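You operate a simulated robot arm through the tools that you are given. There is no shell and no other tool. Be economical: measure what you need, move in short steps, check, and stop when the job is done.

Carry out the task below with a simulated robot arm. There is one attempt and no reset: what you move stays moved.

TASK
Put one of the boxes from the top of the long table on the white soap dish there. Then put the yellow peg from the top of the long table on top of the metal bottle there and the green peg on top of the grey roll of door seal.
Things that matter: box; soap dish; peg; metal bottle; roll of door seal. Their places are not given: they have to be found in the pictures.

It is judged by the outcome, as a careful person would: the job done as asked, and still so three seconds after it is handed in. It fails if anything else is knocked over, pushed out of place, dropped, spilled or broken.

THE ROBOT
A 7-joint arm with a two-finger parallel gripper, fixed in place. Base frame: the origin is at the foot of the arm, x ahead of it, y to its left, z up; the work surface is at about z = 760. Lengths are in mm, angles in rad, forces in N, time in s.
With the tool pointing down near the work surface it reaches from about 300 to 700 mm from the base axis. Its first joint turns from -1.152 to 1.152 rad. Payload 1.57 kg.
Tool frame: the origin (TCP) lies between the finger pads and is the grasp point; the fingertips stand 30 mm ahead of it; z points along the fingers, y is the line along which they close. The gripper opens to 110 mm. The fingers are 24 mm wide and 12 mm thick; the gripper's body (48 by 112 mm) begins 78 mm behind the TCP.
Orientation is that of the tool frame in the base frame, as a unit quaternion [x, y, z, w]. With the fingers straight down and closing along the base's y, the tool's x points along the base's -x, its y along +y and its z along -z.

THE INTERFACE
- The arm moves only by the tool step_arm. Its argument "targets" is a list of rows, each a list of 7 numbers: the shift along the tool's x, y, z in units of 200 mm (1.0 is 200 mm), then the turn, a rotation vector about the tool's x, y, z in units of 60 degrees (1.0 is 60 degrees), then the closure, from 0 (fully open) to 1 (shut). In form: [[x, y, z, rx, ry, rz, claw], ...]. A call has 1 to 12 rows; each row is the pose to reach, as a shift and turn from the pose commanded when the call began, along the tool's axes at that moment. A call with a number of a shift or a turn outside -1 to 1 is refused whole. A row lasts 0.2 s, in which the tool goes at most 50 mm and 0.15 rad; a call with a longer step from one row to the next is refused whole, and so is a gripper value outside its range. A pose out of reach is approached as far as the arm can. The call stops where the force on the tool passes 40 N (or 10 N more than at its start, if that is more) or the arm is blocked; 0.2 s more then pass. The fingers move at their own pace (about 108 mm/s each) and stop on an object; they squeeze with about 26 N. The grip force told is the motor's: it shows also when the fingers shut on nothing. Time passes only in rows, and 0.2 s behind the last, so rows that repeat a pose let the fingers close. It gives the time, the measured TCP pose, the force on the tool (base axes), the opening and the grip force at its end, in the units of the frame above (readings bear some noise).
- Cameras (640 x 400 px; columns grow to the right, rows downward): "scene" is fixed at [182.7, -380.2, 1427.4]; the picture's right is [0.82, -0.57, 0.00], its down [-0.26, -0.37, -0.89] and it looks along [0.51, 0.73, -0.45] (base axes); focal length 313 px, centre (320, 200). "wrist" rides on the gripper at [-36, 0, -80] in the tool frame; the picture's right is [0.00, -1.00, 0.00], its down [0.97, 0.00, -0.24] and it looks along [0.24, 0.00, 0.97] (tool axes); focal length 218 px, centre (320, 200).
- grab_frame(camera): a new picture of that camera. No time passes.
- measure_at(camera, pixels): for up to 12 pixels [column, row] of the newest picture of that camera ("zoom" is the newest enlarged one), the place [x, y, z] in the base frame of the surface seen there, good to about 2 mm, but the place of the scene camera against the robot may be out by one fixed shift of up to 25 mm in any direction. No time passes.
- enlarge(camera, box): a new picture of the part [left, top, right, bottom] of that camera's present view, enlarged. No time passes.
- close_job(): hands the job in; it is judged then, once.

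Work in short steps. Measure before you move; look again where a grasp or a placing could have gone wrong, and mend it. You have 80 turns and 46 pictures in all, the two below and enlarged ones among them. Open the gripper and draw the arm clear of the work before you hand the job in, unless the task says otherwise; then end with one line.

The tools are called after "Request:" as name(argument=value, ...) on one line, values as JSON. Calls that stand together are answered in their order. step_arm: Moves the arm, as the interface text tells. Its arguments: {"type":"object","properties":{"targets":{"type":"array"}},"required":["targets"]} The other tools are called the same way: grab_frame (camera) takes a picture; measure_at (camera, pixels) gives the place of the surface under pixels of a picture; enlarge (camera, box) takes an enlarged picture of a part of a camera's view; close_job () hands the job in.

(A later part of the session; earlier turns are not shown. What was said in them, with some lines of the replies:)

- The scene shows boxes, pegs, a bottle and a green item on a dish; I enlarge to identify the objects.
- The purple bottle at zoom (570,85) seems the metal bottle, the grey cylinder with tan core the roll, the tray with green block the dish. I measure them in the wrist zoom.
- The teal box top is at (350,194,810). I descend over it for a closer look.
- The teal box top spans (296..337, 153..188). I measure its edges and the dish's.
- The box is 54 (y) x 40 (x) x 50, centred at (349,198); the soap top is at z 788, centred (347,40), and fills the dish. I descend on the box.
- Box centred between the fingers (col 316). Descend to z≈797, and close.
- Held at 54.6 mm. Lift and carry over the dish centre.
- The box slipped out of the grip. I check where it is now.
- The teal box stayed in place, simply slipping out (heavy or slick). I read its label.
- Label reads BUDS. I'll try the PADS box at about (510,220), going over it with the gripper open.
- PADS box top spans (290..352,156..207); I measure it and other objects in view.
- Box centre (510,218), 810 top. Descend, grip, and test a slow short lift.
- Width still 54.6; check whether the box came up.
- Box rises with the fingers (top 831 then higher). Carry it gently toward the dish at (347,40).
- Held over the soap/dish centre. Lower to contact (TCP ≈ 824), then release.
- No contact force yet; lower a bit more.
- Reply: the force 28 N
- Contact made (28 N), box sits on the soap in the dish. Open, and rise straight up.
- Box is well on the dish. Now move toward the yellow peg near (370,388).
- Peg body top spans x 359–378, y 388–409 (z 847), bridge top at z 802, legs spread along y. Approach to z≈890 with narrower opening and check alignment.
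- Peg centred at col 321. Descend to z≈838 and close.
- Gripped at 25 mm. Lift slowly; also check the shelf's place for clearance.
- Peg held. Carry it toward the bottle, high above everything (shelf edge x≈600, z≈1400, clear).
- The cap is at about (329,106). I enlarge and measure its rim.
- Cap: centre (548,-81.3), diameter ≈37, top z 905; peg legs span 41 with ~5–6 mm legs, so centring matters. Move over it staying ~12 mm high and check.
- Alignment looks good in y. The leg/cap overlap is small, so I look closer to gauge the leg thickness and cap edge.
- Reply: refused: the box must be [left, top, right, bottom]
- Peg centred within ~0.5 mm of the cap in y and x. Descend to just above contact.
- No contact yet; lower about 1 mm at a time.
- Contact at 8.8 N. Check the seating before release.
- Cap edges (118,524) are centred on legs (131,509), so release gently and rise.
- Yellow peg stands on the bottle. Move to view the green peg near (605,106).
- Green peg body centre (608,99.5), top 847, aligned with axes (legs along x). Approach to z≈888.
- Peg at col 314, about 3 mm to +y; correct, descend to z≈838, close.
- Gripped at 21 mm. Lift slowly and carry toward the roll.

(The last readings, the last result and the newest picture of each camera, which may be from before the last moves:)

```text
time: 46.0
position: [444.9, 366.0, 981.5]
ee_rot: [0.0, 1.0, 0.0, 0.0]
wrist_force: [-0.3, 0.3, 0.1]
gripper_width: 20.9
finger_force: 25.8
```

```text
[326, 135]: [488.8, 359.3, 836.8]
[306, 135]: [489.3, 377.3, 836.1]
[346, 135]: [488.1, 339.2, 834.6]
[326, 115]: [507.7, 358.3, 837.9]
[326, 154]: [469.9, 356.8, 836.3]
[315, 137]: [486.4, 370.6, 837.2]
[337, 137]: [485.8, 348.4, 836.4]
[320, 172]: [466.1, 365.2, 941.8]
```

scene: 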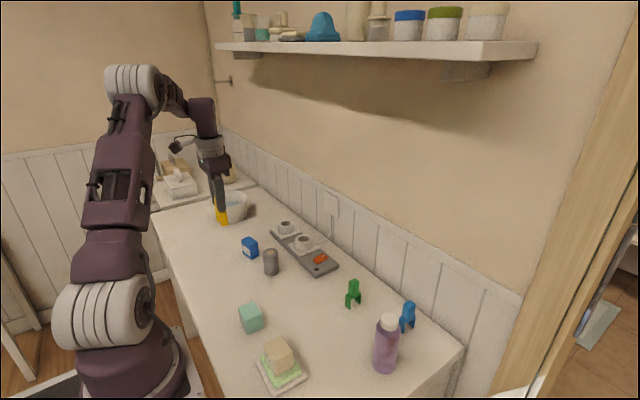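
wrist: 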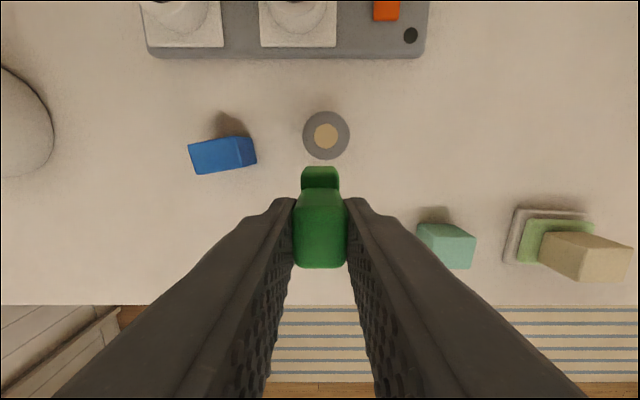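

Roll top centre (489,358.7), z 836.5, diameter ≈45. Move over it, ~10 mm above.

Request:
step_arm(targets=[[-0.05, -0.01, 0, 0, 0, 0, 1], [-0.14, -0.025, 0, 0, 0, 0, 1], [-0.225, -0.0315, 0.05, 0, 0, 0, 1], [-0.225, -0.0315, 0.13, 0, 0, 0, 1], [-0.225, -0.0315, 0.2, 0, 0, 0, 1], [-0.225, -0.0315, 0.24, 0, 0, 0, 1], [-0.225, -0.0315, 0.24, 0, 0, 0, 1], [-0.225, -0.0315, 0.24, 0, 0, 0, 1]])

Request:
enlarge(camera="wrist", box=[270, 130, 370, 280])

Request:
enlarge(camera="scene", box=[245, 220, 305, 280])

```text
time: 47.8
position: [488.4, 361.2, 933.5]
ee_rot: [-0.001, 1.0, 0.0, 0.0]
wrist_force: [0.8, -0.1, 0.1]
gripper_width: 21.1
finger_force: 26.0
```

```text
2.67 times, centred on (320, 205) of wrist
```

zoom: 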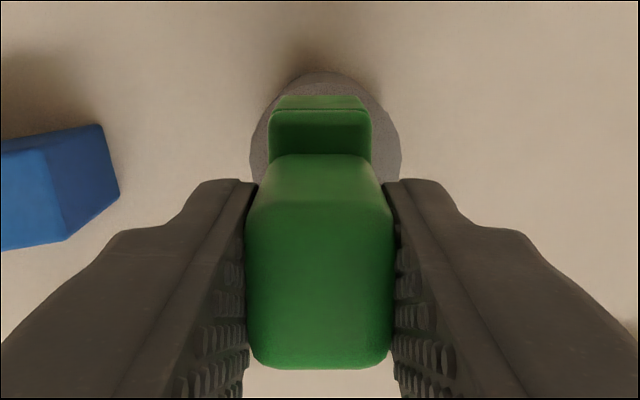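

```text
6.67 times, centred on (275, 250) of scene
```

zoom: 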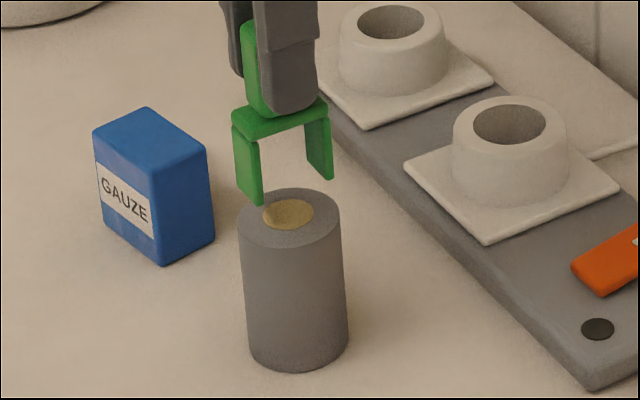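

Request:
grab_frame(camera="wrist")

Request:
measure_at(camera="wrist", pixels=[[320, 158], [320, 160], [321, 168], [321, 167], [320, 173], [366, 180], [275, 188]])

```text
6 pictures are left
```

wrist: 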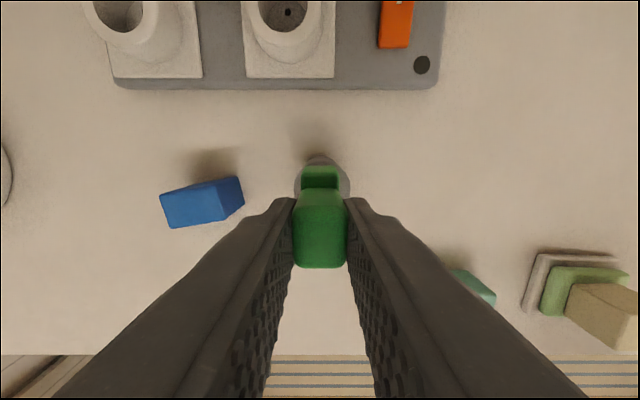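

```text
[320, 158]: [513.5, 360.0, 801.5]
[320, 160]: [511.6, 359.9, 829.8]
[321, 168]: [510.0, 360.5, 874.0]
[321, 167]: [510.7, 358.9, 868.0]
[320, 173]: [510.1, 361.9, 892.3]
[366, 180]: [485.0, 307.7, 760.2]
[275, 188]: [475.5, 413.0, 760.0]
```

x is centred (leg front 510, roll edge ~512). Shift y −1.6 mm, lower to just above contact.

Request:
step_arm(targets=[[0, -0.008, 0.02, 0, 0, 0, 1], [0, -0.008, 0.04, 0, 0, 0, 1], [0, -0.008, 0.055, 0, 0, 0, 1], [0, -0.008, 0.06, 0, 0, 0, 1], [0, -0.008, 0.06, 0, 0, 0, 1]])

Request:
step_arm(targets=[[0, 0, 0.005, 0, 0, 0, 1], [0, 0, 0.005, 0, 0, 0, 1]])

```text
time: 49.0
position: [490.9, 357.4, 920.3]
ee_rot: [0.0, 1.0, 0.0, 0.0]
wrist_force: [0.0, 0.5, 0.1]
gripper_width: 21.3
finger_force: 25.9
```

```text
time: 49.6
position: [489.5, 358.3, 919.3]
ee_rot: [0.0, 1.0, 0.001, 0.0]
wrist_force: [-0.2, -0.1, -0.9]
gripper_width: 21.0
finger_force: 26.2
```

Request:
step_arm(targets=[[0, 0, 0.005, 0, 0, 0, 1], [0, 0, 0.005, 0, 0, 0, 1]])

```text
time: 50.2
position: [489.6, 357.7, 916.9]
ee_rot: [0.0, 1.0, 0.0, 0.0]
wrist_force: [0.7, -0.1, -0.7]
gripper_width: 21.1
finger_force: 26.2
```

Request:
step_arm(targets=[[0, 0, 0.005, 0, 0, 0, 1], [0, 0, 0.005, 0, 0, 0, 1]])

```text
time: 50.8
position: [489.7, 357.6, 917.0]
ee_rot: [0.001, 1.0, 0.0, 0.0]
wrist_force: [0.1, 0.5, 0.6]
gripper_width: 21.0
finger_force: 26.2
```

Request:
step_arm(targets=[[0, 0, 0.004, 0, 0, 0, 1], [0, 0, 0.004, 0, 0, 0, 1]])

```text
time: 51.4
position: [489.9, 358.6, 916.3]
ee_rot: [0.0, 1.0, 0.0, 0.001]
wrist_force: [-0.2, 0.0, 6.1]
gripper_width: 21.1
finger_force: 26.2
```

Contact at 6 N. Check seating, then release.

Request:
enlarge(camera="scene", box=[245, 220, 305, 280])

Request:
step_arm(targets=[[0, 0, -0.001, 0, 0, 0, 0.75], [0, 0, -0.001, 0, 0, 0, 0.65], [0, 0, -0.001, 0, 0, 0, 0.5], [0, 0, -0.001, 0, 0, 0, 0.4], [0, 0, -0.05, 0, 0, 0, 0.4], [0, 0, -0.15, 0, 0, 0, 0.4], [0, 0, -0.3, 0, 0, 0, 0.4], [0, 0, -0.5, 0, 0, 0, 0.4], [0, 0, -0.7, 0, 0, 0, 0.3], [0.1, 0, -0.85, 0, 0, 0, 0.2], [0.3, 0, -0.95, 0, 0, 0, 0.0], [0.4, 0, -1.0, 0, 0, 0, 0.0]])

Request:
grab_frame(camera="scene")

```text
6.67 times, centred on (275, 250) of scene
```

zoom: 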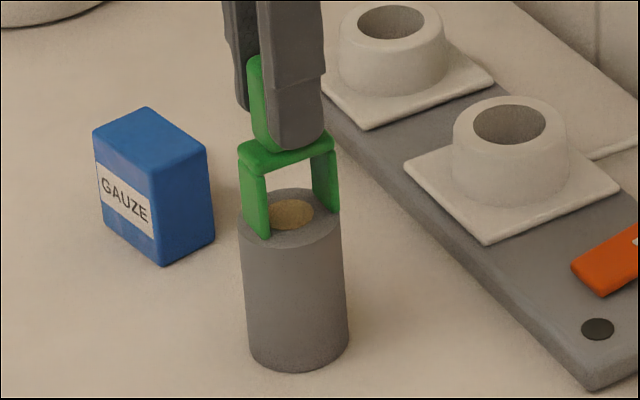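

```text
time: 54.0
position: [410.2, 361.3, 1118.5]
ee_rot: [0.0, 1.0, 0.0, 0.0]
wrist_force: [-0.7, 0.0, -0.4]
gripper_width: 109.9
finger_force: 0.0
```

```text
4 pictures are left
```

scene: 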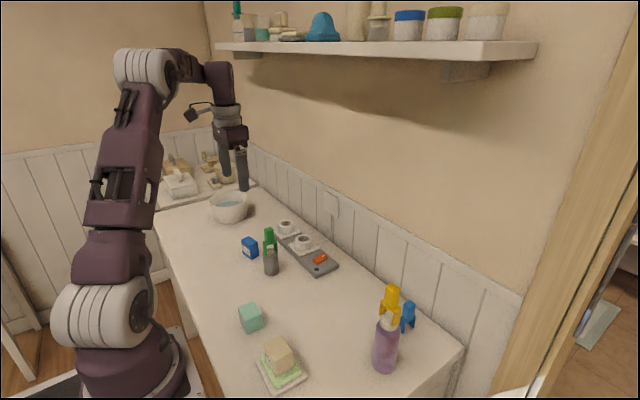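

All three placements stand, the arm is open and clear. One last close check of the bottle and roll.

Request:
enlarge(camera="scene", box=[235, 215, 435, 390])

```text
2.29 times, centred on (335, 302) of scene
```

zoom: 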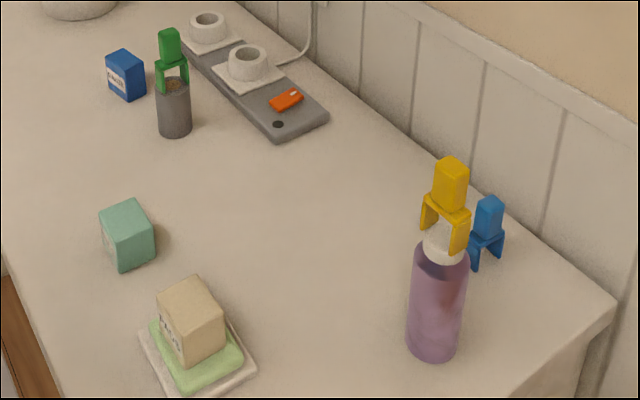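

Everything is in place and stable; I hand in the job.

Request:
close_job()

```text
The job is handed in.
```

The PADS box is on the soap dish, resting on the soap that fills it; the yellow peg stands on the bottle cap, only just wide enough for its legs, and the green peg on the grey roll. I tried the teal BUDS box first, but it slipped from the grip and was left where it had stood.
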